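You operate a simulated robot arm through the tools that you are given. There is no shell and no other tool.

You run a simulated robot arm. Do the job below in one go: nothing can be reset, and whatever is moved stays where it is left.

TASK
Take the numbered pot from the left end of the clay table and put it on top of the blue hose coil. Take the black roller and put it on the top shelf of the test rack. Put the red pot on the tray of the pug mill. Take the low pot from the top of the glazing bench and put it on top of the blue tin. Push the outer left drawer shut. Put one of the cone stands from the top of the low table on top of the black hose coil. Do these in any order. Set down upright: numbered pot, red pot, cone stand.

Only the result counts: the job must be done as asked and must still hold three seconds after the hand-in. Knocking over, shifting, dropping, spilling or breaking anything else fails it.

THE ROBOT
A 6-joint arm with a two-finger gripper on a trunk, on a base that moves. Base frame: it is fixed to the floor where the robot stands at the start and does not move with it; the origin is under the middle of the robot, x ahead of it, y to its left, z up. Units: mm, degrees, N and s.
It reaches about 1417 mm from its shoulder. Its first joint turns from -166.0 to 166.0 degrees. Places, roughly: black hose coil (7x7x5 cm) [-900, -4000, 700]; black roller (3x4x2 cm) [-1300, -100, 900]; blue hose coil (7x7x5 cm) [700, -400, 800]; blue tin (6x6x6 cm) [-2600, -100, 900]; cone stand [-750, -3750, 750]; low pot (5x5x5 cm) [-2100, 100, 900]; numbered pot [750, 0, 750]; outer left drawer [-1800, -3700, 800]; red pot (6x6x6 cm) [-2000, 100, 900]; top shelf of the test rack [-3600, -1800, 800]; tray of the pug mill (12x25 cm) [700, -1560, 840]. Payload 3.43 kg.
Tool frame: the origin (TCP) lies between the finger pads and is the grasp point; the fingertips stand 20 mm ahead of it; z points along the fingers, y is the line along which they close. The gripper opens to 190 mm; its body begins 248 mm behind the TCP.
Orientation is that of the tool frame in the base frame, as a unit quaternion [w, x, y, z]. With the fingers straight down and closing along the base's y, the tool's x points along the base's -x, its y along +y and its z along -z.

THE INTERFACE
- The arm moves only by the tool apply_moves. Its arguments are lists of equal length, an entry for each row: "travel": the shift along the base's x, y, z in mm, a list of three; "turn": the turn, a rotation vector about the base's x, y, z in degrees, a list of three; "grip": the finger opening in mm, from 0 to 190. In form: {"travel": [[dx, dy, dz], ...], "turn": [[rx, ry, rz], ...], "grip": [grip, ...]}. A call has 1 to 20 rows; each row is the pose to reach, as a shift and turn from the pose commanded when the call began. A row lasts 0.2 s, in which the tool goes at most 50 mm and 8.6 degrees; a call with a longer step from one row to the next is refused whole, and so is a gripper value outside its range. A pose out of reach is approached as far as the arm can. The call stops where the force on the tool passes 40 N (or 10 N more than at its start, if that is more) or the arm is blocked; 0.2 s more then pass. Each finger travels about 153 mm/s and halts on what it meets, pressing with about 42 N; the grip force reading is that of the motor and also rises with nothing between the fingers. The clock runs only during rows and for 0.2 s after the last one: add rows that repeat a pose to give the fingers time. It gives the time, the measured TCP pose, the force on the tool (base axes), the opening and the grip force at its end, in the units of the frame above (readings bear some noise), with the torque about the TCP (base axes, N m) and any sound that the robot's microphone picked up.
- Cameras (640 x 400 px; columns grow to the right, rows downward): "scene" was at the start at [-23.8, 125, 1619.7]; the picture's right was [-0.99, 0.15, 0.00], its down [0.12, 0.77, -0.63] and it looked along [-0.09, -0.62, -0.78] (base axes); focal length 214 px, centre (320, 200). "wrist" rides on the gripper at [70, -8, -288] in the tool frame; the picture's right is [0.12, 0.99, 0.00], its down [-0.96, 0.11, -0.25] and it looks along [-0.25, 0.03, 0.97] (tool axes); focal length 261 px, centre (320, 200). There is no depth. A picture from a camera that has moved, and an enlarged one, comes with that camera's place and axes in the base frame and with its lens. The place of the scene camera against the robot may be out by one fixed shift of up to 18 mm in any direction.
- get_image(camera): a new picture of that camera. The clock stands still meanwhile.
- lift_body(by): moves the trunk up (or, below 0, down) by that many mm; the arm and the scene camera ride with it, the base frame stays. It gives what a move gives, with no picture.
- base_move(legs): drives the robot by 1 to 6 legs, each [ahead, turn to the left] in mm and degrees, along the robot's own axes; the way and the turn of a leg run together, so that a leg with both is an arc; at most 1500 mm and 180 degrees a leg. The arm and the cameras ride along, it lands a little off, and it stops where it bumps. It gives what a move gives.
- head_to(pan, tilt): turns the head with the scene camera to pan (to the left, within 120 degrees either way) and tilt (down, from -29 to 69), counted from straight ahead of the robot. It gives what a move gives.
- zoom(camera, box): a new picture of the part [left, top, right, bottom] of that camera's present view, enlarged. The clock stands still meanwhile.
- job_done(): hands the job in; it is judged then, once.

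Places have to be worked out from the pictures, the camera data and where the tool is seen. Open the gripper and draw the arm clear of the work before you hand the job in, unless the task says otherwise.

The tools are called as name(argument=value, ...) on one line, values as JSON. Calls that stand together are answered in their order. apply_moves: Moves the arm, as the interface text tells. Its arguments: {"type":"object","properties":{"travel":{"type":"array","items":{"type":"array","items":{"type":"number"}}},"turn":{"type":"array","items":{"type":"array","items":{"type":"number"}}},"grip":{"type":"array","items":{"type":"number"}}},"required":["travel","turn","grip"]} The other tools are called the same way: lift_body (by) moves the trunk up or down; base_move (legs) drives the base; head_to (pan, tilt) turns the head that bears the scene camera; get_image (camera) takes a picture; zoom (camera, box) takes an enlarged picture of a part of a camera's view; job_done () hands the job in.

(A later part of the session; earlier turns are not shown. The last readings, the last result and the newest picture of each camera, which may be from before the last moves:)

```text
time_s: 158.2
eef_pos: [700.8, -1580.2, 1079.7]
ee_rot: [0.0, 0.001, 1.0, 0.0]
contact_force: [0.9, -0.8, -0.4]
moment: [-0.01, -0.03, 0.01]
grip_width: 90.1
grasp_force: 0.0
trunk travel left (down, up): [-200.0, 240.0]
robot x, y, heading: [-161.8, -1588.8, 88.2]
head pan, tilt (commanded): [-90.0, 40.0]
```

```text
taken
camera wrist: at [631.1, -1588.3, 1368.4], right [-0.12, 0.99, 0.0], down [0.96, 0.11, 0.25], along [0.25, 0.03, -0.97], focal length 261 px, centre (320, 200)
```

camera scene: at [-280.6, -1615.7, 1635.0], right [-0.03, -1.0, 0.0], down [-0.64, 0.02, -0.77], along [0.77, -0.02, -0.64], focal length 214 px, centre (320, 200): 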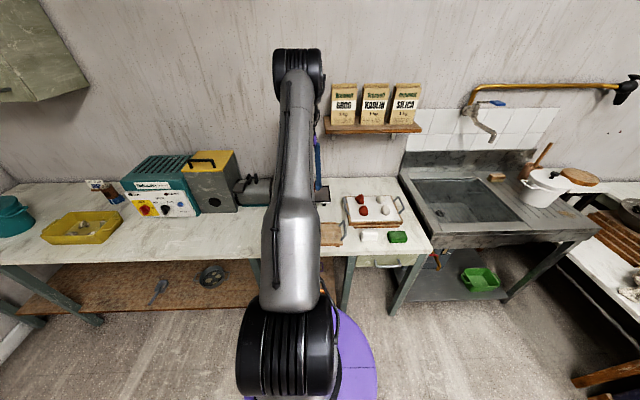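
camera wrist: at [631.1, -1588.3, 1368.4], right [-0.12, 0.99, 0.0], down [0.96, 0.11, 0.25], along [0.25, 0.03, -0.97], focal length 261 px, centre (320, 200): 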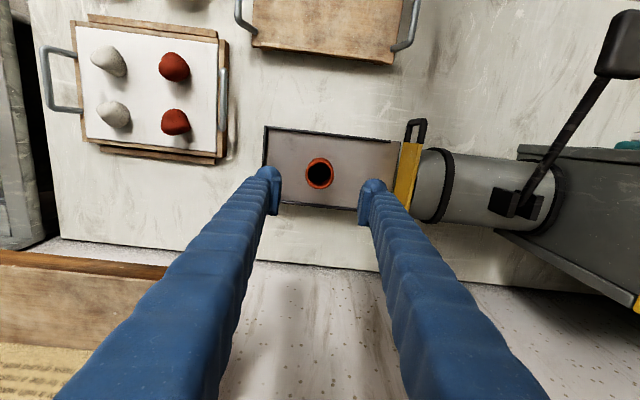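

Red pot stands on the tray. Now I raise and retract the arm for driving back to the glazing bench end, where the black roller lies.

apply_moves(travel=[[0, 0, 45], [0, 0, 90], [0, 0, 135], [-10, 5, 170], [-50, 30, 170], [-90, 55, 170], [-130, 80, 170], [-170, 105, 170], [-210, 130, 170], [-250, 155, 170], [-290, 180, 170], [-330, 205, 170], [-354, 222, 170], [-354, 222, 170]], turn=[[0, 0, 0], [0, 0, 0], [0, 0, 0], [0, 0, 0], [0, 0, 0], [0, 0, 0], [0, 0, 0], [0, 0, 0], [0, 0, 0], [0, 0, 0], [0, 0, 0], [0, 0, 0], [0, 0, 0], [0, 0, 0]], grip=[90, 90, 90, 90, 90, 90, 90, 90, 90, 90, 90, 90, 90, 90])

base_move(legs=[[377, 0], [707, 92]])

head_to(pan=-30, tilt=35)

get_image(camera="scene")

```text
time_s: 161.2
eef_pos: [352.2, -1358.0, 1250.2]
ee_rot: [0.0, 0.001, 1.0, -0.001]
contact_force: [-0.3, 0.5, 0.4]
moment: [0.0, -0.05, -0.03]
grip_width: 89.8
grasp_force: 0.0
trunk travel left (down, up): [-200.0, 240.0]
robot x, y, heading: [-166.2, -1588.9, 88.5]
head pan, tilt (commanded): [-90.0, 40.0]
```

```text
time_s: 170.2
eef_pos: [-856.2, -265.8, 1248.9]
ee_rot: [-0.001, 0.721, -0.693, 0.002]
contact_force: [-1.4, -0.6, -0.1]
moment: [0.02, -0.09, 0.01]
grip_width: 89.9
grasp_force: 0.1
trunk travel left (down, up): [-200.0, 240.0]
robot x, y, heading: [-598.7, -744.1, -179.7]
head pan, tilt (commanded): [-90.0, 40.0]
cut short: leg 2
```

```text
time_s: 171.5
eef_pos: [-854.9, -264.1, 1249.6]
ee_rot: [-0.002, 0.721, -0.693, 0.001]
contact_force: [-0.1, 0.8, -0.6]
moment: [-0.1, 0.03, 0.02]
grip_width: 89.9
grasp_force: 0.1
trunk travel left (down, up): [-200.0, 240.0]
robot x, y, heading: [-601.9, -736.1, -179.3]
head pan, tilt (commanded): [-30.0, 35.0]
```

```text
taken
camera scene: at [-647.9, -914.3, 1642.6], right [0.49, 0.87, 0.0], down [0.5, -0.28, -0.82], along [-0.71, 0.4, -0.57], focal length 214 px, centre (320, 200)
```

scene: 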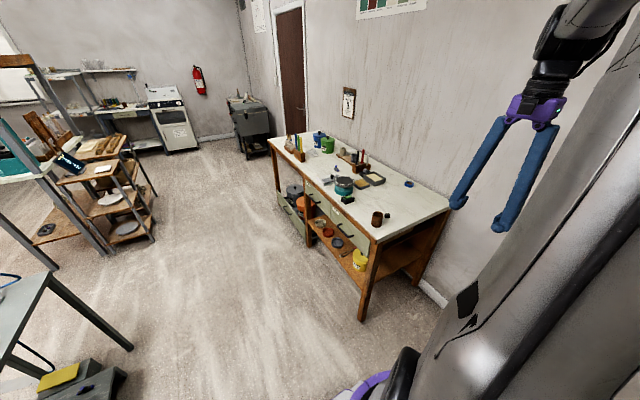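

I drive 430 mm forward to be abreast of the roller.

base_move(legs=[[430, 0]])

get_image(camera="wrist")

head_to(pan=-50, tilt=45)

get_image(camera="scene")

```text
time_s: 174.9
eef_pos: [-1282.9, -272.4, 1250.5]
ee_rot: [0.0, 0.723, -0.69, 0.0]
contact_force: [0.2, 0.7, 0.7]
moment: [-0.01, -0.04, -0.01]
grip_width: 90.0
grasp_force: 0.0
trunk travel left (down, up): [-200.0, 240.0]
robot x, y, heading: [-1023.2, -742.5, -179.4]
head pan, tilt (commanded): [-30.0, 35.0]
```

```text
taken
camera wrist: at [-1271.7, -342.3, 1538.5], right [-0.99, -0.16, 0.0], down [-0.16, 0.96, 0.25], along [-0.04, 0.24, -0.97], focal length 261 px, centre (320, 200)
```

wrist: 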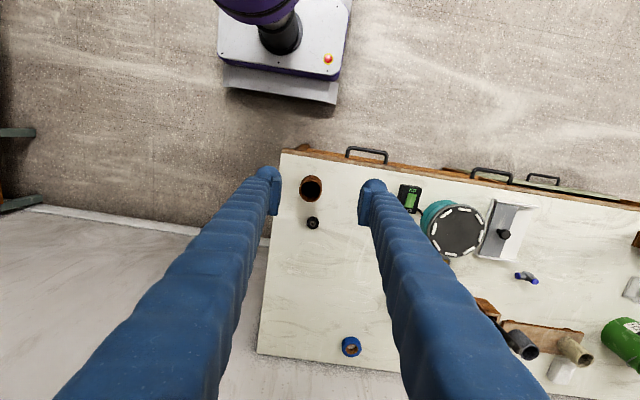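

```text
time_s: 175.8
eef_pos: [-1283.0, -271.5, 1250.8]
ee_rot: [-0.001, 0.723, -0.691, 0.001]
contact_force: [0.0, 0.1, 0.8]
moment: [0.01, 0.01, 0.0]
grip_width: 89.9
grasp_force: 0.0
trunk travel left (down, up): [-200.0, 240.0]
robot x, y, heading: [-1026.2, -746.9, -179.1]
head pan, tilt (commanded): [-50.0, 45.0]
```

```text
taken
camera scene: at [-1049.2, -901.6, 1627.7], right [0.76, 0.65, 0.0], down [0.46, -0.53, -0.71], along [-0.46, 0.54, -0.71], focal length 214 px, centre (320, 200)
```

scene: 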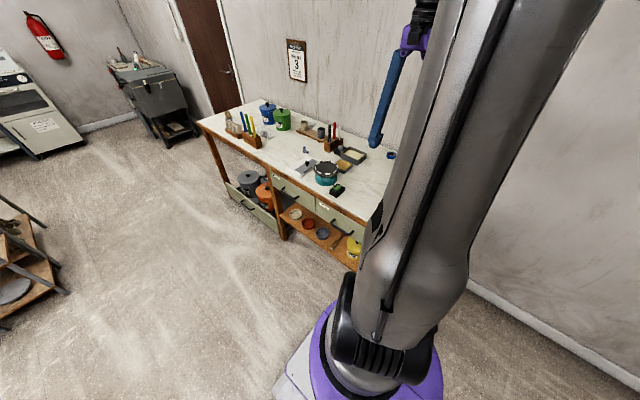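

The roller is next to the brown cup, about (-1289, -109). I zoom to see its shape.

zoom(camera="wrist", box=[272, 170, 352, 240])

```text
5.71 times, centred on (312, 205) of wrist
camera zoom: at [-1271.3, -342.3, 1539.1], right [-0.99, -0.16, 0.0], down [-0.16, 0.96, 0.25], along [-0.04, 0.24, -0.97], focal length 1489 px, centre (366, 171)
```

zoom: 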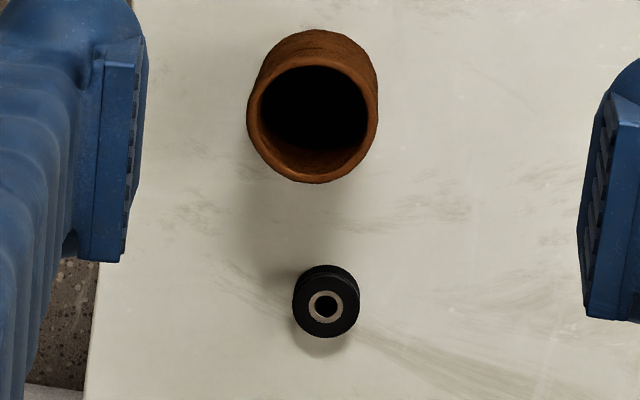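

The roller is a disc lying flat, ~31 mm wide, ~20 mm high, at about (-1292, -107); the cup is 90 mm away. I move above it and descend to z≈960 for a closer check.

apply_moves(travel=[[-2, 40, -10], [-4, 80, -30], [-6, 115, -60], [-8, 145, -95], [-9, 165, -140], [-9, 165, -185], [-9, 165, -230], [-9, 165, -270], [-9, 165, -290], [-9, 165, -290]], turn=[[0, 0, 0], [0, 0, 0], [0, 0, 0], [0, 0, -2.7], [0, 0, -2.7], [0, 0, -2.7], [0, 0, -2.7], [0, 0, -2.7], [0, 0, -2.7], [0, 0, -2.7]], grip=[90, 90, 90, 90, 80, 80, 80, 80, 80, 80])

get_image(camera="wrist")

zoom(camera="wrist", box=[256, 140, 384, 220])

```text
time_s: 177.9
eef_pos: [-1290.4, -106.4, 959.6]
ee_rot: [0.0, -0.707, 0.708, 0.0]
contact_force: [-0.3, 1.4, 0.5]
moment: [0.0, 0.01, -0.02]
grip_width: 80.1
grasp_force: 0.1
trunk travel left (down, up): [-200.0, 240.0]
robot x, y, heading: [-1024.2, -745.3, -179.1]
head pan, tilt (commanded): [-50.0, 45.0]
```

```text
taken
camera wrist: at [-1282.5, -178.2, 1248.7], right [-0.99, -0.12, 0.0], down [-0.11, 0.96, 0.25], along [-0.03, 0.25, -0.97], focal length 261 px, centre (320, 200)
```

wrist: 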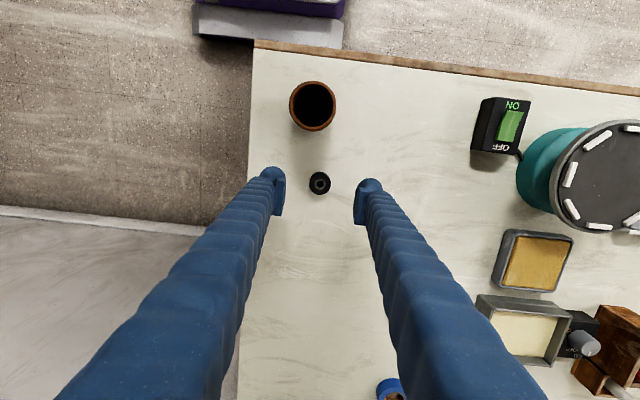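

```text
5.00 times, centred on (320, 180) of wrist
camera zoom: at [-1282.5, -178.2, 1248.7], right [-0.99, -0.12, 0.0], down [-0.11, 0.96, 0.25], along [-0.03, 0.25, -0.97], focal length 1303 px, centre (320, 300)
```

zoom: 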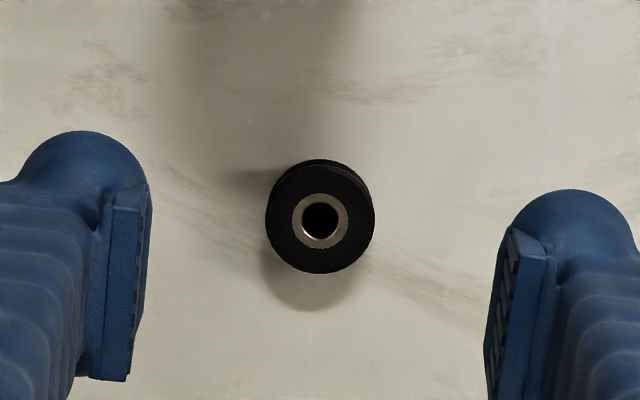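

The roller is exactly under the tool. I descend to z≈890, then feel down in small steps.

apply_moves(travel=[[0, 0, -25], [0, 0, -50], [0, 0, -66], [0, 0, -70], [0, 0, -70]], turn=[[0, 0, 0], [0, 0, 0], [0, 0, 0], [0, 0, 0], [0, 0, 0]], grip=[70, 70, 70, 70, 70])

zoom(camera="wrist", box=[256, 140, 384, 220])

apply_moves(travel=[[0, 0, -2], [0, 0, -3], [0, 0, -3]], turn=[[0, 0, 0], [0, 0, 0], [0, 0, 0]], grip=[70, 70, 70])

```text
time_s: 179.2
eef_pos: [-1291.5, -108.0, 891.0]
ee_rot: [0.001, -0.706, 0.708, -0.001]
contact_force: [-0.1, 0.0, -0.6]
moment: [-0.01, 0.01, 0.0]
grip_width: 69.7
grasp_force: 0.0
trunk travel left (down, up): [-200.0, 240.0]
robot x, y, heading: [-1025.7, -742.9, -179.1]
head pan, tilt (commanded): [-50.0, 45.0]
```

```text
5.00 times, centred on (320, 180) of wrist
camera zoom: at [-1284.2, -178.2, 1180.1], right [-0.99, -0.12, 0.0], down [-0.11, 0.96, 0.25], along [-0.03, 0.25, -0.97], focal length 1303 px, centre (320, 300)
```

zoom: 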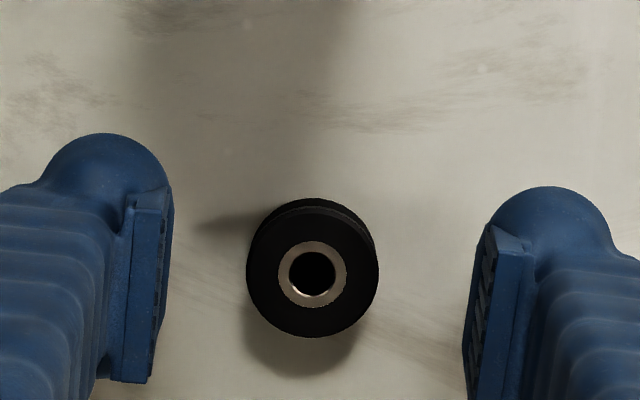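

```text
time_s: 179.9
eef_pos: [-1293.4, -106.9, 889.0]
ee_rot: [0.0, -0.706, 0.708, -0.001]
contact_force: [0.5, -0.2, 0.0]
moment: [-0.01, -0.02, 0.01]
grip_width: 69.9
grasp_force: 0.1
trunk travel left (down, up): [-200.0, 240.0]
robot x, y, heading: [-1026.8, -745.5, -179.3]
head pan, tilt (commanded): [-50.0, 45.0]
```

No contact yet, and the roller's apparent size suggests its top is near 870. I keep feeling down in 3–4 mm steps.

apply_moves(travel=[[0, 0, -2], [0, 0, -4], [0, 0, -4]], turn=[[0, 0, 0], [0, 0, 0], [0, 0, 0]], grip=[70, 70, 70])

apply_moves(travel=[[0, 0, -2], [0, 0, -4], [0, 0, -4]], turn=[[0, 0, 0], [0, 0, 0], [0, 0, 0]], grip=[70, 70, 70])

apply_moves(travel=[[0, 0, -1.5], [0, 0, -3], [0, 0, -3]], turn=[[0, 0, 0], [0, 0, 0], [0, 0, 0]], grip=[70, 70, 70])

zoom(camera="wrist", box=[256, 140, 384, 220])

```text
time_s: 180.8
eef_pos: [-1291.5, -104.9, 883.3]
ee_rot: [0.001, -0.706, 0.708, -0.001]
contact_force: [0.4, -0.4, 0.2]
moment: [-0.01, 0.0, 0.01]
grip_width: 69.8
grasp_force: 0.0
trunk travel left (down, up): [-200.0, 240.0]
robot x, y, heading: [-1023.8, -746.4, -179.3]
head pan, tilt (commanded): [-50.0, 45.0]
```

```text
time_s: 181.6
eef_pos: [-1291.6, -106.5, 880.0]
ee_rot: [0.001, -0.706, 0.708, -0.001]
contact_force: [0.9, 0.1, -0.2]
moment: [-0.05, -0.02, 0.02]
grip_width: 70.2
grasp_force: 0.1
trunk travel left (down, up): [-200.0, 240.0]
robot x, y, heading: [-1028.3, -743.4, -179.4]
head pan, tilt (commanded): [-50.0, 45.0]
```

```text
time_s: 182.3
eef_pos: [-1291.1, -106.1, 878.3]
ee_rot: [0.003, -0.707, 0.708, 0.0]
contact_force: [-2.0, -4.6, 31.3]
moment: [-0.17, 0.3, 0.04]
grip_width: 70.5
grasp_force: 0.7
trunk travel left (down, up): [-200.0, 240.0]
robot x, y, heading: [-1022.9, -743.7, -179.0]
head pan, tilt (commanded): [-50.0, 45.0]
```

```text
5.00 times, centred on (320, 180) of wrist
camera zoom: at [-1283.5, -178.8, 1167.5], right [-0.99, -0.12, 0.0], down [-0.11, 0.96, 0.25], along [-0.03, 0.25, -0.97], focal length 1303 px, centre (320, 300)
```

zoom: 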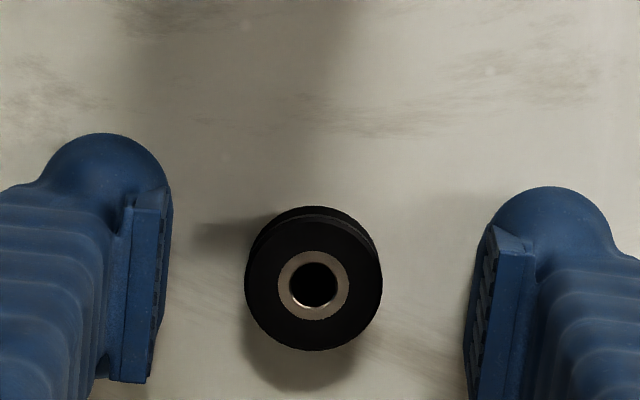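

The tips touched the bench at TCP z≈878 (bench ≈858). I rise 3 mm and close on the roller.

apply_moves(travel=[[0, 0, 2], [0, 0, 3], [0, 0, 3], [0, 0, 3], [0, 0, 3], [0, 0, 3]], turn=[[0, 0, 0], [0, 0, 0], [0, 0, 0], [0, 0, 0], [0, 0, 0], [0, 0, 0]], grip=[70, 60, 45, 30, 22, 22])

zoom(camera="wrist", box=[256, 140, 384, 220])

```text
time_s: 183.8
eef_pos: [-1291.0, -107.1, 879.4]
ee_rot: [0.001, -0.706, 0.708, 0.0]
contact_force: [-2.8, 1.5, 15.2]
moment: [-0.02, 0.24, -0.02]
grip_width: 31.0
grasp_force: 42.0
trunk travel left (down, up): [-200.0, 240.0]
robot x, y, heading: [-1026.2, -746.4, -179.2]
head pan, tilt (commanded): [-50.0, 45.0]
```

```text
5.00 times, centred on (320, 180) of wrist
camera zoom: at [-1283.1, -178.1, 1168.6], right [-0.99, -0.12, 0.0], down [-0.11, 0.96, 0.25], along [-0.03, 0.25, -0.97], focal length 1303 px, centre (320, 300)
```

zoom: 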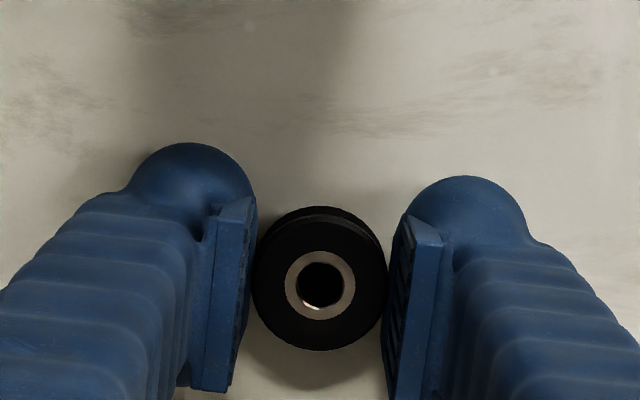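

Gripped at 31 mm. I lift and check that it holds.

apply_moves(travel=[[0, 0, 10], [0, 0, 40], [0, 0, 85], [0, 0, 120], [0, 0, 120]], turn=[[0, 0, 0], [0, 0, 0], [0, 0, 0], [0, 0, 0], [0, 0, 0]], grip=[22, 22, 22, 22, 22])

zoom(camera="wrist", box=[256, 140, 384, 220])

```text
time_s: 184.9
eef_pos: [-1289.9, -105.8, 998.8]
ee_rot: [0.0, -0.707, 0.707, -0.001]
contact_force: [0.4, 0.2, -0.5]
moment: [0.06, 0.0, -0.02]
grip_width: 30.8
grasp_force: 42.2
trunk travel left (down, up): [-200.0, 240.0]
robot x, y, heading: [-1027.2, -743.0, -179.3]
head pan, tilt (commanded): [-50.0, 45.0]
```

```text
5.00 times, centred on (320, 180) of wrist
camera zoom: at [-1282.4, -176.9, 1288.2], right [-0.99, -0.12, 0.0], down [-0.11, 0.96, 0.25], along [-0.03, 0.25, -0.97], focal length 1303 px, centre (320, 300)
```

zoom: 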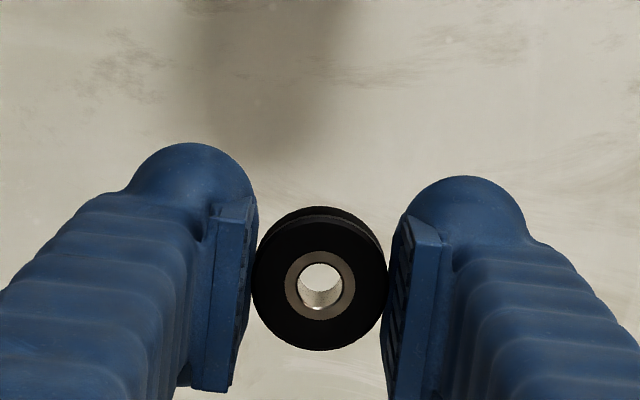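

The roller is held securely. I retract the arm and drive west along the bench toward the test rack for a closer look.

apply_moves(travel=[[0, 0, 45], [0, 0, 90], [0, -20, 130], [2, -55, 160], [4, -90, 190], [6, -125, 220], [8, -160, 245], [8, -190, 251], [8, -190, 251]], turn=[[0, 0, 0], [0, 0, 0], [0, 0, 0], [0, 0, 0], [0, 0, 0], [0, 0, 0], [0, 0, 0], [0, 0, 0], [0, 0, 0]], grip=[22, 22, 22, 22, 22, 22, 22, 22, 22])

base_move(legs=[[1000, -0.5], [500, -0.5]])

head_to(pan=30, tilt=25)

get_image(camera="scene")

```text
time_s: 186.9
eef_pos: [-1285.6, -296.0, 1250.9]
ee_rot: [0.001, -0.706, 0.708, 0.0]
contact_force: [-0.3, 0.0, -0.2]
moment: [0.06, -0.02, 0.0]
grip_width: 30.8
grasp_force: 41.6
trunk travel left (down, up): [-200.0, 240.0]
robot x, y, heading: [-1027.2, -742.8, -179.4]
head pan, tilt (commanded): [-50.0, 45.0]
```

```text
time_s: 197.3
eef_pos: [-2761.1, -303.2, 1250.4]
ee_rot: [0.001, -0.701, 0.714, 0.0]
contact_force: [0.6, 0.0, -1.0]
moment: [-0.01, -0.01, 0.0]
grip_width: 30.6
grasp_force: 42.0
trunk travel left (down, up): [-200.0, 240.0]
robot x, y, heading: [-2510.1, -759.2, 179.7]
head pan, tilt (commanded): [-50.0, 45.0]
```

```text
time_s: 198.8
eef_pos: [-2759.5, -303.4, 1251.4]
ee_rot: [0.001, -0.7, 0.714, -0.002]
contact_force: [-0.1, -0.4, 0.3]
moment: [-0.04, 0.02, -0.02]
grip_width: 30.9
grasp_force: 42.0
trunk travel left (down, up): [-200.0, 240.0]
robot x, y, heading: [-2509.3, -755.8, 179.7]
head pan, tilt (commanded): [30.0, 25.0]
```

```text
taken
camera scene: at [-2562.9, -1020.4, 1658.2], right [-0.5, 0.87, 0.0], down [0.37, 0.21, -0.91], along [-0.79, -0.45, -0.42], focal length 214 px, centre (320, 200)
```

scene: 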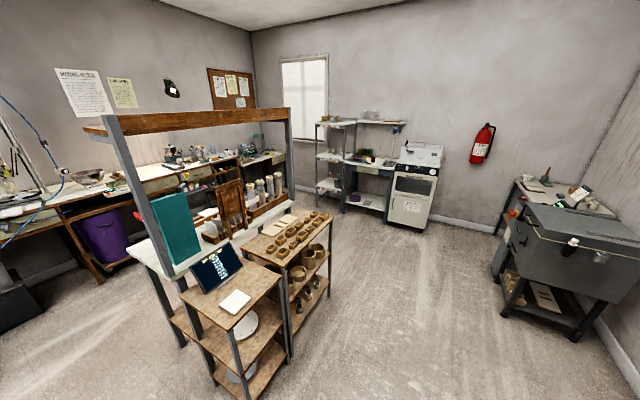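

I zoom on the two racks to see their tops.

zoom(camera="scene", box=[160, 180, 360, 305])

zoom(camera="scene", box=[230, 190, 350, 265])

```text
3.20 times, centred on (260, 242) of scene
camera zoom: at [-2562.9, -1020.4, 1658.2], right [-0.5, 0.87, 0.0], down [0.37, 0.21, -0.91], along [-0.79, -0.45, -0.42], focal length 686 px, centre (512, 64)
```

zoom: 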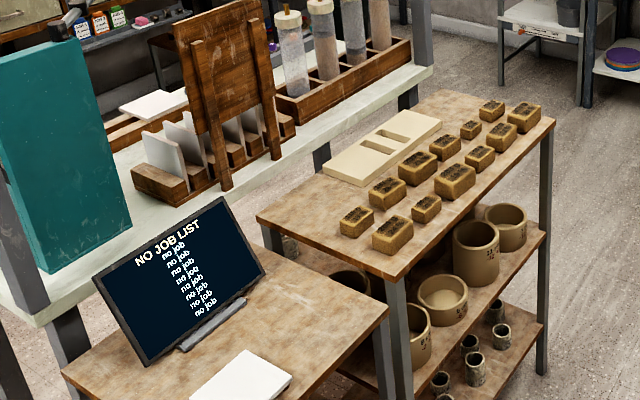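

```text
5.33 times, centred on (290, 228) of scene
camera zoom: at [-2562.9, -1020.4, 1658.2], right [-0.5, 0.87, 0.0], down [0.37, 0.21, -0.91], along [-0.79, -0.45, -0.42], focal length 1144 px, centre (480, 53)
```

zoom: 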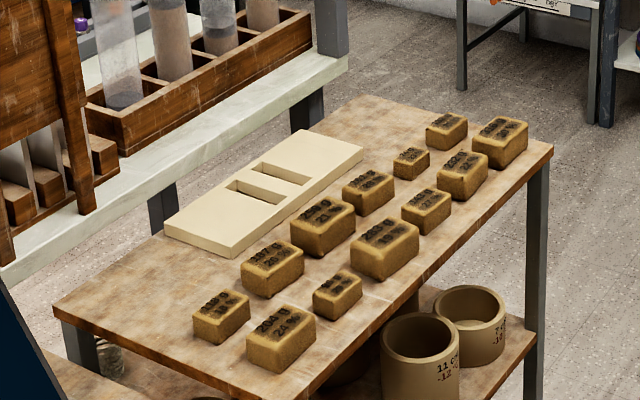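

The rack with the labelled test bricks is the test rack; its top (z≈800) spans x -3278…-3928, y -1660…-2015, with free space near (-3370, -1930). I want it on my right, so I drive on with an S-curve into the open, then turn around.

base_move(legs=[[330, 50], [330, -50]])

base_move(legs=[[0, 180]])

head_to(pan=-110, tilt=35)

get_image(camera="scene")

get_image(camera="wrist")

```text
time_s: 206.1
eef_pos: [-3345.4, -580.9, 1252.4]
ee_rot: [0.001, -0.706, 0.709, 0.0]
contact_force: [-0.6, 0.8, -1.3]
moment: [-0.06, 0.05, -0.02]
grip_width: 30.8
grasp_force: 42.0
trunk travel left (down, up): [-200.0, 240.0]
robot x, y, heading: [-3085.6, -1047.1, -179.1]
head pan, tilt (commanded): [30.0, 25.0]
```

```text
time_s: 216.4
eef_pos: [-2911.8, -1550.4, 1251.5]
ee_rot: [-0.002, 0.768, 0.64, 0.0]
contact_force: [-1.7, -1.6, -0.1]
moment: [0.52, -0.4, 0.01]
grip_width: 30.9
grasp_force: 41.6
trunk travel left (down, up): [-200.0, 240.0]
robot x, y, heading: [-3096.3, -1124.2, -7.7]
head pan, tilt (commanded): [30.0, 25.0]
stopped in leg 1: the robot was blocked; the commanded pose is now the measured one
```

```text
time_s: 218.6
eef_pos: [-2908.0, -1548.6, 1251.3]
ee_rot: [-0.002, 0.768, 0.64, 0.0]
contact_force: [-1.0, 0.5, -0.5]
moment: [0.0, -0.01, -0.01]
grip_width: 30.7
grasp_force: 42.1
trunk travel left (down, up): [-200.0, 240.0]
robot x, y, heading: [-3093.9, -1123.8, -7.4]
head pan, tilt (commanded): [-110.0, 35.0]
```

```text
taken
camera scene: at [-3121.3, -998.3, 1642.5], right [-0.89, 0.46, 0.0], down [0.26, 0.51, -0.82], along [-0.38, -0.73, -0.57], focal length 214 px, centre (320, 200)
```

scene: 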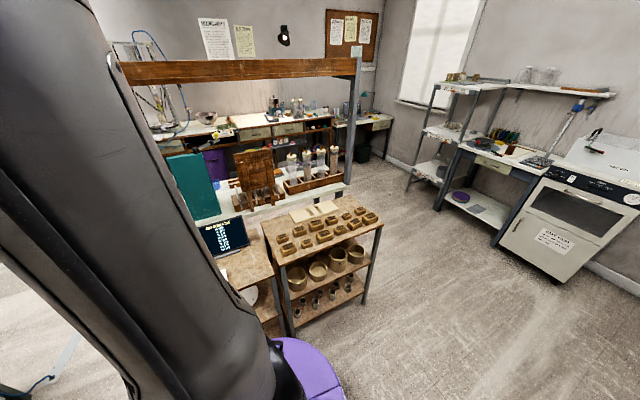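

```text
taken
camera wrist: at [-2902.5, -1479.0, 1540.2], right [1.0, -0.06, 0.0], down [-0.06, -0.97, 0.25], along [-0.02, -0.25, -0.97], focal length 261 px, centre (320, 200)
```

wrist: 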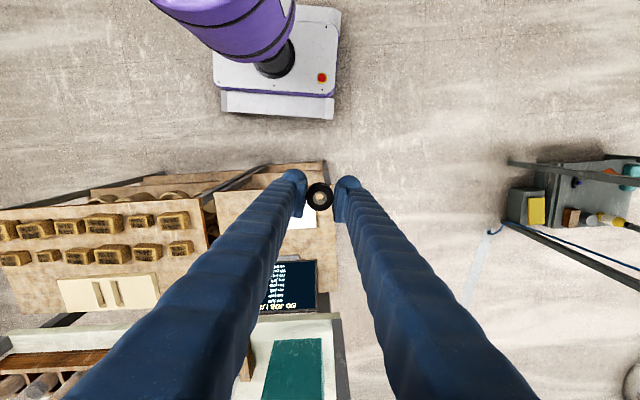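

The turn was reported blocked just short of its end, though no contact is visible; robot is at (-3094, -1124) heading -7°. The roller is still held. I reverse gently to come level with the free corner of the test rack.

base_move(legs=[[-340, 7.5]])

head_to(pan=-90, tilt=45)

get_image(camera="scene")

get_image(camera="wrist")

```text
time_s: 221.4
eef_pos: [-3198.0, -1497.7, 1251.2]
ee_rot: [-0.002, 0.725, 0.689, -0.001]
contact_force: [0.1, -0.6, 0.0]
moment: [0.02, -0.12, 0.01]
grip_width: 30.8
grasp_force: 42.1
trunk travel left (down, up): [-200.0, 240.0]
robot x, y, heading: [-3434.6, -1101.1, 0.1]
head pan, tilt (commanded): [-110.0, 35.0]
```

```text
time_s: 222.3
eef_pos: [-3197.2, -1497.1, 1251.8]
ee_rot: [-0.002, 0.725, 0.689, -0.001]
contact_force: [0.6, -0.1, -0.6]
moment: [0.01, -0.01, 0.02]
grip_width: 30.8
grasp_force: 42.3
trunk travel left (down, up): [-200.0, 240.0]
robot x, y, heading: [-3438.0, -1098.9, -0.3]
head pan, tilt (commanded): [-90.0, 45.0]
```

```text
taken
camera scene: at [-3450.3, -979.5, 1627.7], right [-1.0, 0.0, 0.0], down [0.0, 0.71, -0.71], along [0.0, -0.71, -0.71], focal length 214 px, centre (320, 200)
```

scene: 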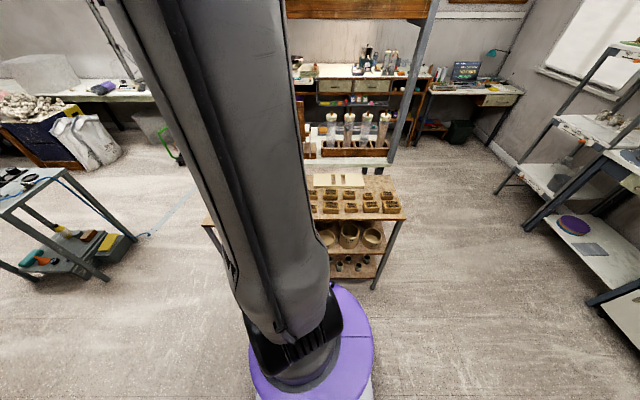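

```text
taken
camera wrist: at [-3200.2, -1428.3, 1540.8], right [1.0, 0.07, 0.0], down [0.07, -0.97, 0.25], along [0.01, -0.25, -0.97], focal length 261 px, centre (320, 200)
```

wrist: 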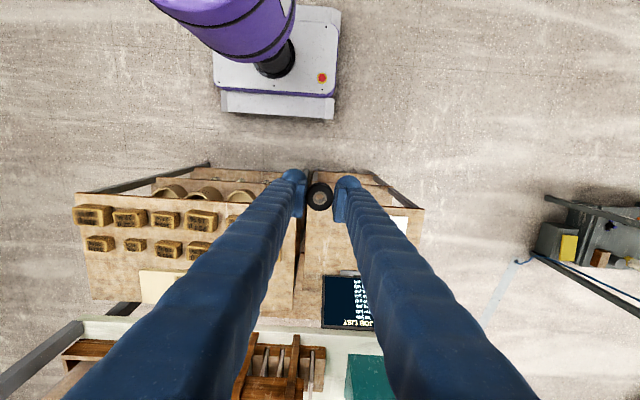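

Good position. I move the tool over the rack's free corner to look down on it.

apply_moves(travel=[[-22, -31, -10], [-44, -62, -20], [-66, -93, -32], [-88, -124, -44], [-110, -155, -56], [-132, -186, -68], [-154, -217, -80], [-176, -245, -92], [-183, -253, -101], [-183, -253, -101]], turn=[[0, 0, 0], [0, 0, 0], [0, 0, 0], [0, 0, 2.9], [0, 0, 2.9], [0, 0, 2.9], [0, 0, 2.9], [0, 0, 2.9], [0, 0, 2.9], [0, 0, 2.9]], grip=[22, 22, 22, 22, 22, 22, 22, 22, 22, 22])

get_image(camera="wrist")

get_image(camera="scene")

```text
time_s: 224.5
eef_pos: [-3378.1, -1752.2, 1151.1]
ee_rot: [-0.001, 0.708, 0.706, -0.001]
contact_force: [0.8, 0.0, -0.7]
moment: [0.0, -0.02, -0.02]
grip_width: 30.4
grasp_force: 41.7
trunk travel left (down, up): [-200.0, 240.0]
robot x, y, heading: [-3436.5, -1100.6, -0.0]
head pan, tilt (commanded): [-90.0, 45.0]
```

```text
taken
camera wrist: at [-3385.5, -1682.0, 1439.7], right [0.99, 0.12, 0.0], down [0.12, -0.96, 0.25], along [0.03, -0.25, -0.97], focal length 261 px, centre (320, 200)
```

wrist: 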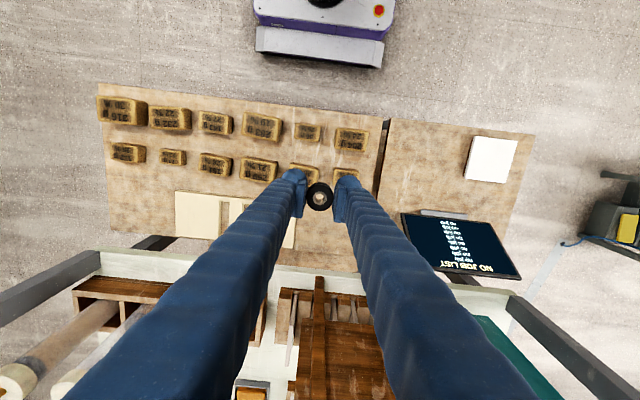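

```text
taken
camera scene: at [-3450.4, -979.5, 1627.7], right [-1.0, 0.0, 0.0], down [0.0, 0.71, -0.71], along [0.0, -0.71, -0.71], focal length 214 px, centre (320, 200)
```

scene: 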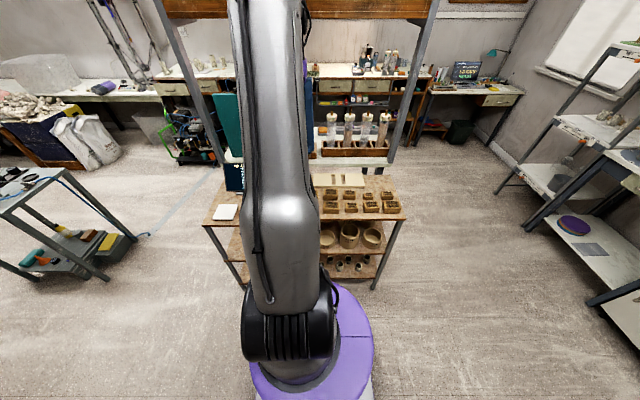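

The free patch on the rack's top is about x -3240…-3405, y -1830…-2015. I take the roller to (-3320, -1895) and descend to z≈880 first.

apply_moves(travel=[[14, -36, -10], [28, -72, -20], [43, -108, -35], [58, -143, -60], [58, -143, -105], [58, -143, -150], [58, -143, -195], [58, -143, -240], [58, -143, -271], [58, -143, -271]], turn=[[0, 0, 0], [0, 0, 0], [0, 0, 0], [0, 0, 0], [0, 0, 0], [0, 0, 0], [0, 0, 0], [0, 0, 0], [0, 0, 0], [0, 0, 0]], grip=[22, 22, 22, 22, 22, 22, 22, 22, 22, 22])

get_image(camera="wrist")

get_image(camera="scene")

```text
time_s: 226.7
eef_pos: [-3320.1, -1894.5, 880.6]
ee_rot: [-0.002, 0.707, 0.708, 0.0]
contact_force: [-0.2, -0.4, -0.3]
moment: [0.04, 0.01, -0.02]
grip_width: 30.5
grasp_force: 42.1
trunk travel left (down, up): [-200.0, 240.0]
robot x, y, heading: [-3438.4, -1100.9, 0.0]
head pan, tilt (commanded): [-90.0, 45.0]
```

```text
taken
camera wrist: at [-3327.4, -1824.7, 1169.3], right [0.99, 0.12, 0.0], down [0.12, -0.96, 0.25], along [0.03, -0.24, -0.97], focal length 261 px, centre (320, 200)
```

wrist: 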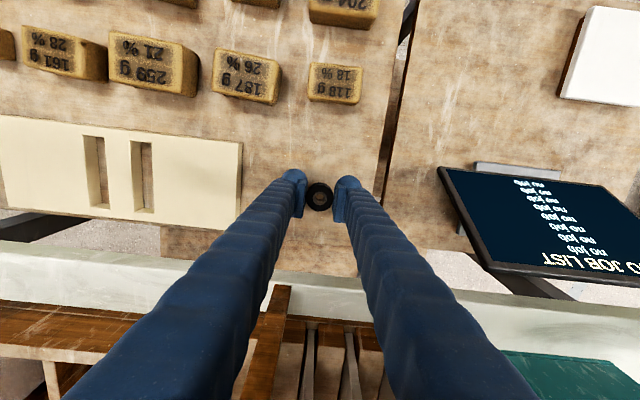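

```text
taken
camera scene: at [-3450.4, -980.2, 1627.8], right [-1.0, 0.0, 0.0], down [0.0, 0.71, -0.71], along [0.0, -0.71, -0.71], focal length 214 px, centre (320, 200)
```

scene: 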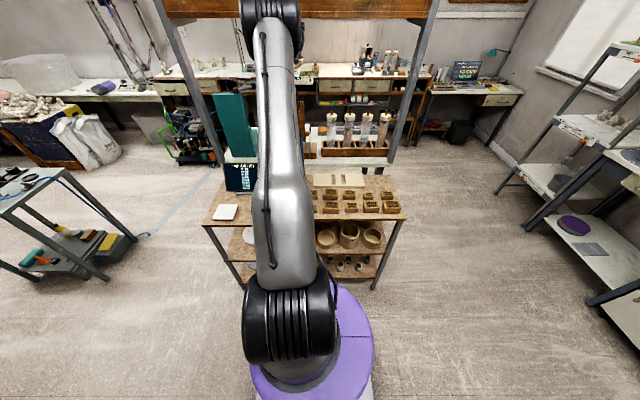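

Clear below. I lower steadily in small rows, letting the force limit stop me on contact.

apply_moves(travel=[[0, 0, -5], [0, 0, -10], [0, 0, -15], [0, 0, -20], [0, 0, -25], [0, 0, -30], [0, 0, -33], [0, 0, -36], [0, 0, -39], [0, 0, -42], [0, 0, -45]], turn=[[0, 0, 0], [0, 0, 0], [0, 0, 0], [0, 0, 0], [0, 0, 0], [0, 0, 0], [0, 0, 0], [0, 0, 0], [0, 0, 0], [0, 0, 0], [0, 0, 0]], grip=[22, 22, 22, 22, 22, 22, 22, 22, 22, 22, 22])

get_image(camera="wrist")

```text
time_s: 228.0
eef_pos: [-3321.3, -1894.5, 859.5]
ee_rot: [0.0, 0.707, 0.707, -0.002]
contact_force: [-0.8, 2.8, 15.6]
moment: [0.07, -0.19, 0.23]
grip_width: 30.4
grasp_force: 42.2
trunk travel left (down, up): [-200.0, 240.0]
robot x, y, heading: [-3436.7, -1100.8, 0.1]
head pan, tilt (commanded): [-90.0, 45.0]
stopped in row 6: the force on the tool passed its limit at 47 N (the readings are from after the stop); the commanded pose is now the measured one
```

```text
taken
camera wrist: at [-3328.6, -1823.6, 1148.5], right [0.99, 0.12, 0.0], down [0.12, -0.96, 0.25], along [0.03, -0.25, -0.97], focal length 261 px, centre (320, 200)
```

wrist: 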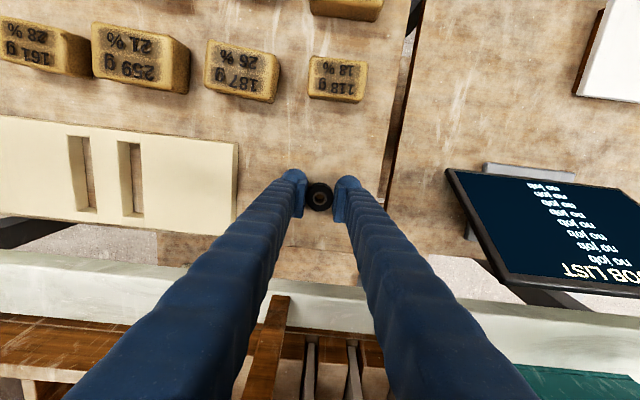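

Contact at TCP z≈859, so the rack's top is near 838. I zoom to check the roller and its contact with the shelf.

zoom(camera="wrist", box=[256, 150, 384, 230])

zoom(camera="scene", box=[220, 130, 340, 205])

```text
5.00 times, centred on (320, 190) of wrist
camera zoom: at [-3328.6, -1823.6, 1148.5], right [0.99, 0.12, 0.0], down [0.12, -0.96, 0.25], along [0.03, -0.25, -0.97], focal length 1303 px, centre (320, 250)
```

zoom: 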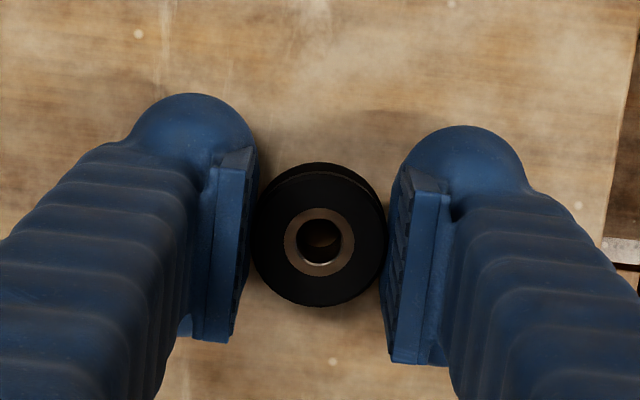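

```text
5.33 times, centred on (280, 168) of scene
camera zoom: at [-3450.7, -977.7, 1627.6], right [-1.0, 0.0, 0.0], down [0.0, 0.71, -0.71], along [0.0, -0.71, -0.71], focal length 1144 px, centre (533, 373)
```

zoom: 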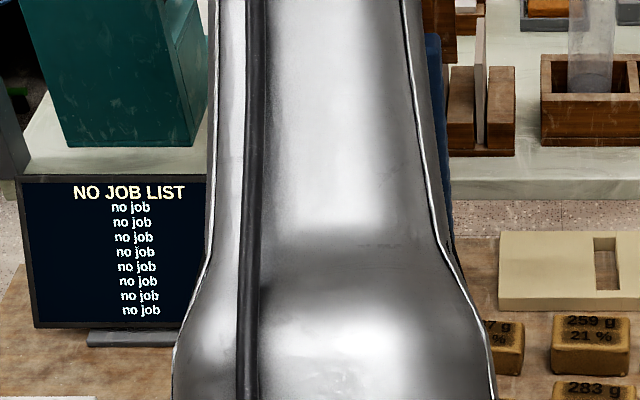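

The roller sits on the shelf surface. I ease up slightly and open the fingers.

apply_moves(travel=[[0, 0, 0.5], [0, 0, 0.5], [0, 0, 0.5], [0, 0, 0.5], [0, 0, 0.5]], turn=[[0, 0, 0], [0, 0, 0], [0, 0, 0], [0, 0, 0], [0, 0, 0]], grip=[30, 36, 46, 56, 56])

zoom(camera="wrist", box=[256, 150, 384, 230])

apply_moves(travel=[[0, 0, 30], [0, 0, 70], [0, 0, 115], [0, 0, 160], [0, 0, 205], [0, 0, 250], [0, 0, 250]], turn=[[0, 0, 0], [0, 0, 0], [0, 0, 0], [0, 0, 0], [0, 0, 0], [0, 0, 0], [0, 0, 0]], grip=[60, 60, 60, 60, 60, 60, 60])

get_image(camera="wrist")

```text
time_s: 229.2
eef_pos: [-3323.1, -1895.4, 859.3]
ee_rot: [0.001, 0.707, 0.707, -0.002]
contact_force: [-16.5, -2.2, 21.1]
moment: [0.01, -0.29, 0.03]
grip_width: 48.2
grasp_force: 0.1
trunk travel left (down, up): [-200.0, 240.0]
robot x, y, heading: [-3439.4, -1098.4, -0.1]
head pan, tilt (commanded): [-90.0, 45.0]
```

```text
5.00 times, centred on (320, 190) of wrist
camera zoom: at [-3330.0, -1824.4, 1148.3], right [0.99, 0.12, 0.0], down [0.12, -0.96, 0.25], along [0.03, -0.25, -0.97], focal length 1303 px, centre (320, 250)
```

zoom: 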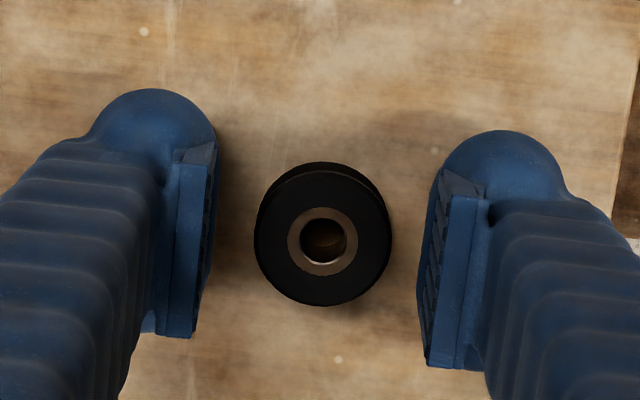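

```text
time_s: 230.8
eef_pos: [-3319.8, -1895.3, 1110.5]
ee_rot: [-0.001, 0.706, 0.708, -0.002]
contact_force: [-0.4, 0.3, 0.4]
moment: [-0.04, 0.0, 0.0]
grip_width: 59.7
grasp_force: 0.1
trunk travel left (down, up): [-200.0, 240.0]
robot x, y, heading: [-3438.6, -1098.8, -0.1]
head pan, tilt (commanded): [-90.0, 45.0]
```

```text
taken
camera wrist: at [-3328.0, -1824.1, 1399.5], right [0.99, 0.12, 0.0], down [0.12, -0.96, 0.25], along [0.03, -0.25, -0.97], focal length 261 px, centre (320, 200)
```

wrist: 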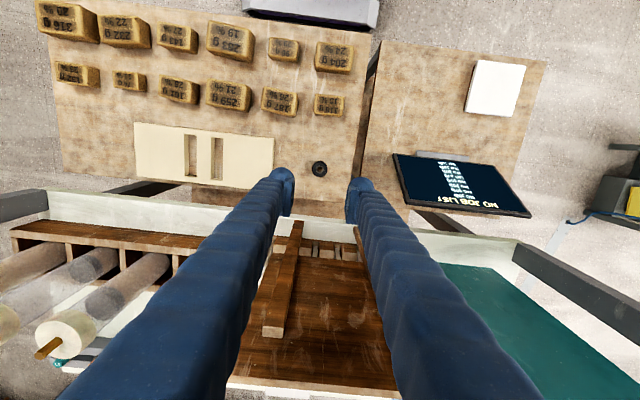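

The roller lies flat on the test rack's top shelf. Now for the far wall: I retract the arm and drive east, then turn south through the gap between rack and trolley to look at the drawers and the low table.

apply_moves(travel=[[0, 0, 45], [0, 0, 90], [0, 15, 130], [18, 60, 140], [36, 105, 140], [54, 150, 140], [72, 195, 140], [90, 240, 140], [108, 285, 140], [126, 330, 140], [144, 375, 140], [162, 415, 140], [182, 446, 140], [182, 446, 140]], turn=[[0, 0, 0], [0, 0, 0], [0, 0, 0], [0, 0, 0], [0, 0, 0], [0, 0, 0], [0, 0, 0], [0, 0, 0], [0, 0, 0], [0, 0, 0], [0, 0, 0], [0, 0, 0], [0, 0, 0], [0, 0, 0]], grip=[60, 60, 60, 60, 60, 60, 60, 60, 60, 60, 60, 60, 60, 60])

base_move(legs=[[840, 0]])

head_to(pan=-70, tilt=30)

get_image(camera="scene")

zoom(camera="scene", box=[100, 80, 420, 280])

```text
time_s: 233.8
eef_pos: [-3138.3, -1447.6, 1249.4]
ee_rot: [-0.001, 0.708, 0.706, -0.002]
contact_force: [-0.1, -0.3, 1.2]
moment: [-0.03, -0.03, 0.01]
grip_width: 59.9
grasp_force: 0.1
trunk travel left (down, up): [-200.0, 240.0]
robot x, y, heading: [-3438.6, -1096.9, -0.1]
head pan, tilt (commanded): [-90.0, 45.0]
```

```text
time_s: 239.7
eef_pos: [-2304.2, -1448.6, 1250.8]
ee_rot: [0.0, 0.708, 0.707, -0.001]
contact_force: [0.5, 0.4, 0.2]
moment: [0.01, 0.01, -0.01]
grip_width: 60.0
grasp_force: 0.0
trunk travel left (down, up): [-200.0, 240.0]
robot x, y, heading: [-2600.6, -1099.1, -0.0]
head pan, tilt (commanded): [-90.0, 45.0]
```

```text
time_s: 240.6
eef_pos: [-2304.0, -1448.2, 1250.7]
ee_rot: [-0.001, 0.707, 0.707, -0.001]
contact_force: [0.4, -0.6, -0.6]
moment: [0.02, -0.02, 0.01]
grip_width: 60.1
grasp_force: 0.0
trunk travel left (down, up): [-200.0, 240.0]
robot x, y, heading: [-2606.2, -1101.9, 0.1]
head pan, tilt (commanded): [-70.0, 30.0]
```

```text
taken
camera scene: at [-2584.8, -982.8, 1650.2], right [-0.94, -0.34, 0.0], down [-0.17, 0.47, -0.87], along [0.3, -0.81, -0.5], focal length 214 px, centre (320, 200)
```

scene: 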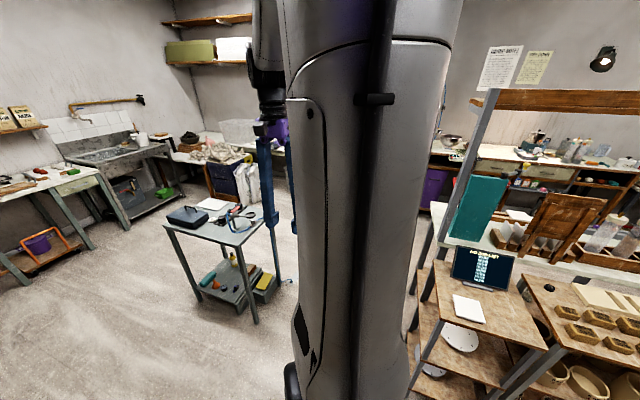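

```text
2.00 times, centred on (260, 180) of scene
camera zoom: at [-2584.8, -982.8, 1650.2], right [-0.94, -0.34, 0.0], down [-0.17, 0.47, -0.87], along [0.3, -0.81, -0.5], focal length 429 px, centre (440, 240)
```

zoom: 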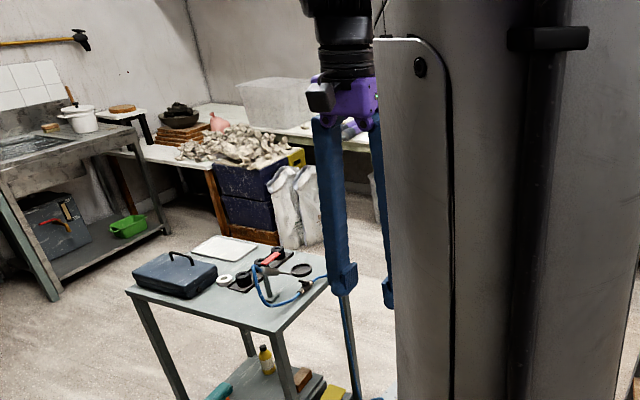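

I arc right to face south in the gap, then look at the far wall.

base_move(legs=[[550, -90]])

head_to(pan=10, tilt=20)

get_image(camera="scene")

zoom(camera="scene", box=[180, 100, 440, 262])

```text
time_s: 246.9
eef_pos: [-2603.6, -1748.9, 1249.9]
ee_rot: [-0.002, 1.0, -0.006, -0.001]
contact_force: [0.2, -0.6, 0.2]
moment: [0.03, 0.0, 0.02]
grip_width: 60.2
grasp_force: 0.1
trunk travel left (down, up): [-200.0, 240.0]
robot x, y, heading: [-2221.8, -1453.1, -90.5]
head pan, tilt (commanded): [-70.0, 30.0]
cut short: leg 1
```

```text
time_s: 248.4
eef_pos: [-2604.7, -1748.5, 1251.8]
ee_rot: [-0.002, 1.0, -0.006, -0.001]
contact_force: [0.4, -0.1, -0.6]
moment: [0.02, 0.03, -0.02]
grip_width: 59.8
grasp_force: 0.1
trunk travel left (down, up): [-200.0, 240.0]
robot x, y, heading: [-2223.8, -1458.2, -90.3]
head pan, tilt (commanded): [10.0, 20.0]
```

```text
taken
camera scene: at [-1989.7, -1535.8, 1666.3], right [-0.99, -0.17, 0.0], down [-0.06, 0.34, -0.94], along [0.16, -0.93, -0.34], focal length 214 px, centre (320, 200)
```

scene: 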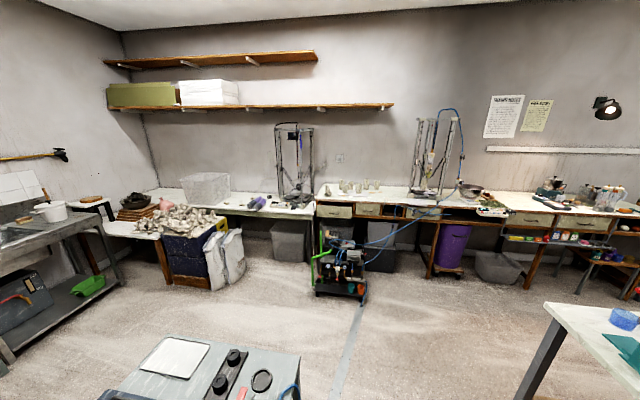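

```text
2.46 times, centred on (310, 181) of scene
camera zoom: at [-1989.7, -1535.8, 1666.3], right [-0.99, -0.17, 0.0], down [-0.06, 0.34, -0.94], along [0.16, -0.93, -0.34], focal length 528 px, centre (345, 247)
```

zoom: 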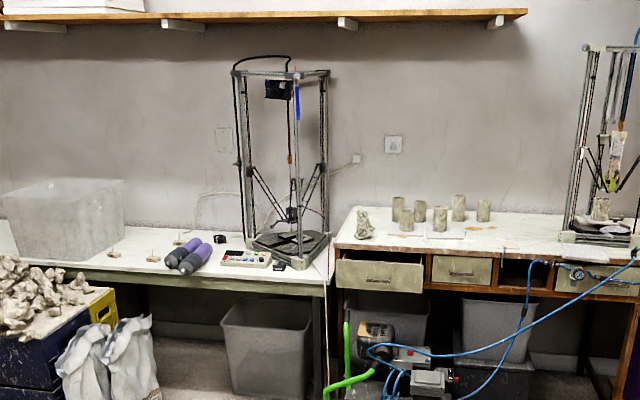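

The far wall is clear to read: the outer left drawer (≈(-1785, -3620)) stands out, the low table holds three cone stands and the black coil ≈(-897, -4010). A cable strip runs from the trolley to the compressor, so I'll go round the trolley's north and east sides to approach from the east with targets on my right. First I back out.

base_move(legs=[[-471, 90]])

head_to(pan=0, tilt=30)

get_image(camera="scene")

```text
time_s: 254.8
eef_pos: [-2217.6, -1534.4, 1250.4]
ee_rot: [0.0, 0.705, 0.709, -0.001]
contact_force: [-0.6, -0.2, 0.3]
moment: [0.08, -0.07, 0.02]
grip_width: 60.2
grasp_force: 0.1
trunk travel left (down, up): [-200.0, 240.0]
robot x, y, heading: [-2515.7, -1183.1, 0.4]
head pan, tilt (commanded): [10.0, 20.0]
cut short: leg 1
```

```text
time_s: 255.5
eef_pos: [-2216.0, -1538.1, 1250.8]
ee_rot: [-0.001, 0.705, 0.709, -0.001]
contact_force: [0.9, -0.6, -0.9]
moment: [0.06, 0.1, 0.02]
grip_width: 59.9
grasp_force: 0.0
trunk travel left (down, up): [-200.0, 240.0]
robot x, y, heading: [-2516.3, -1189.5, 0.4]
head pan, tilt (commanded): [0.0, 30.0]
```

```text
taken
camera scene: at [-2441.4, -985.4, 1650.3], right [0.01, -1.0, 0.0], down [-0.5, 0.0, -0.87], along [0.87, 0.01, -0.5], focal length 214 px, centre (320, 200)
```

scene: 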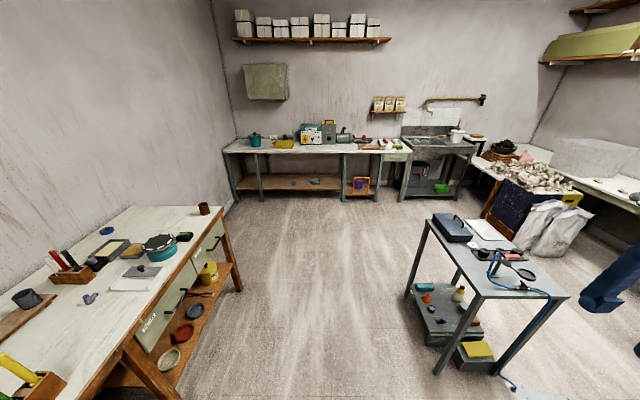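

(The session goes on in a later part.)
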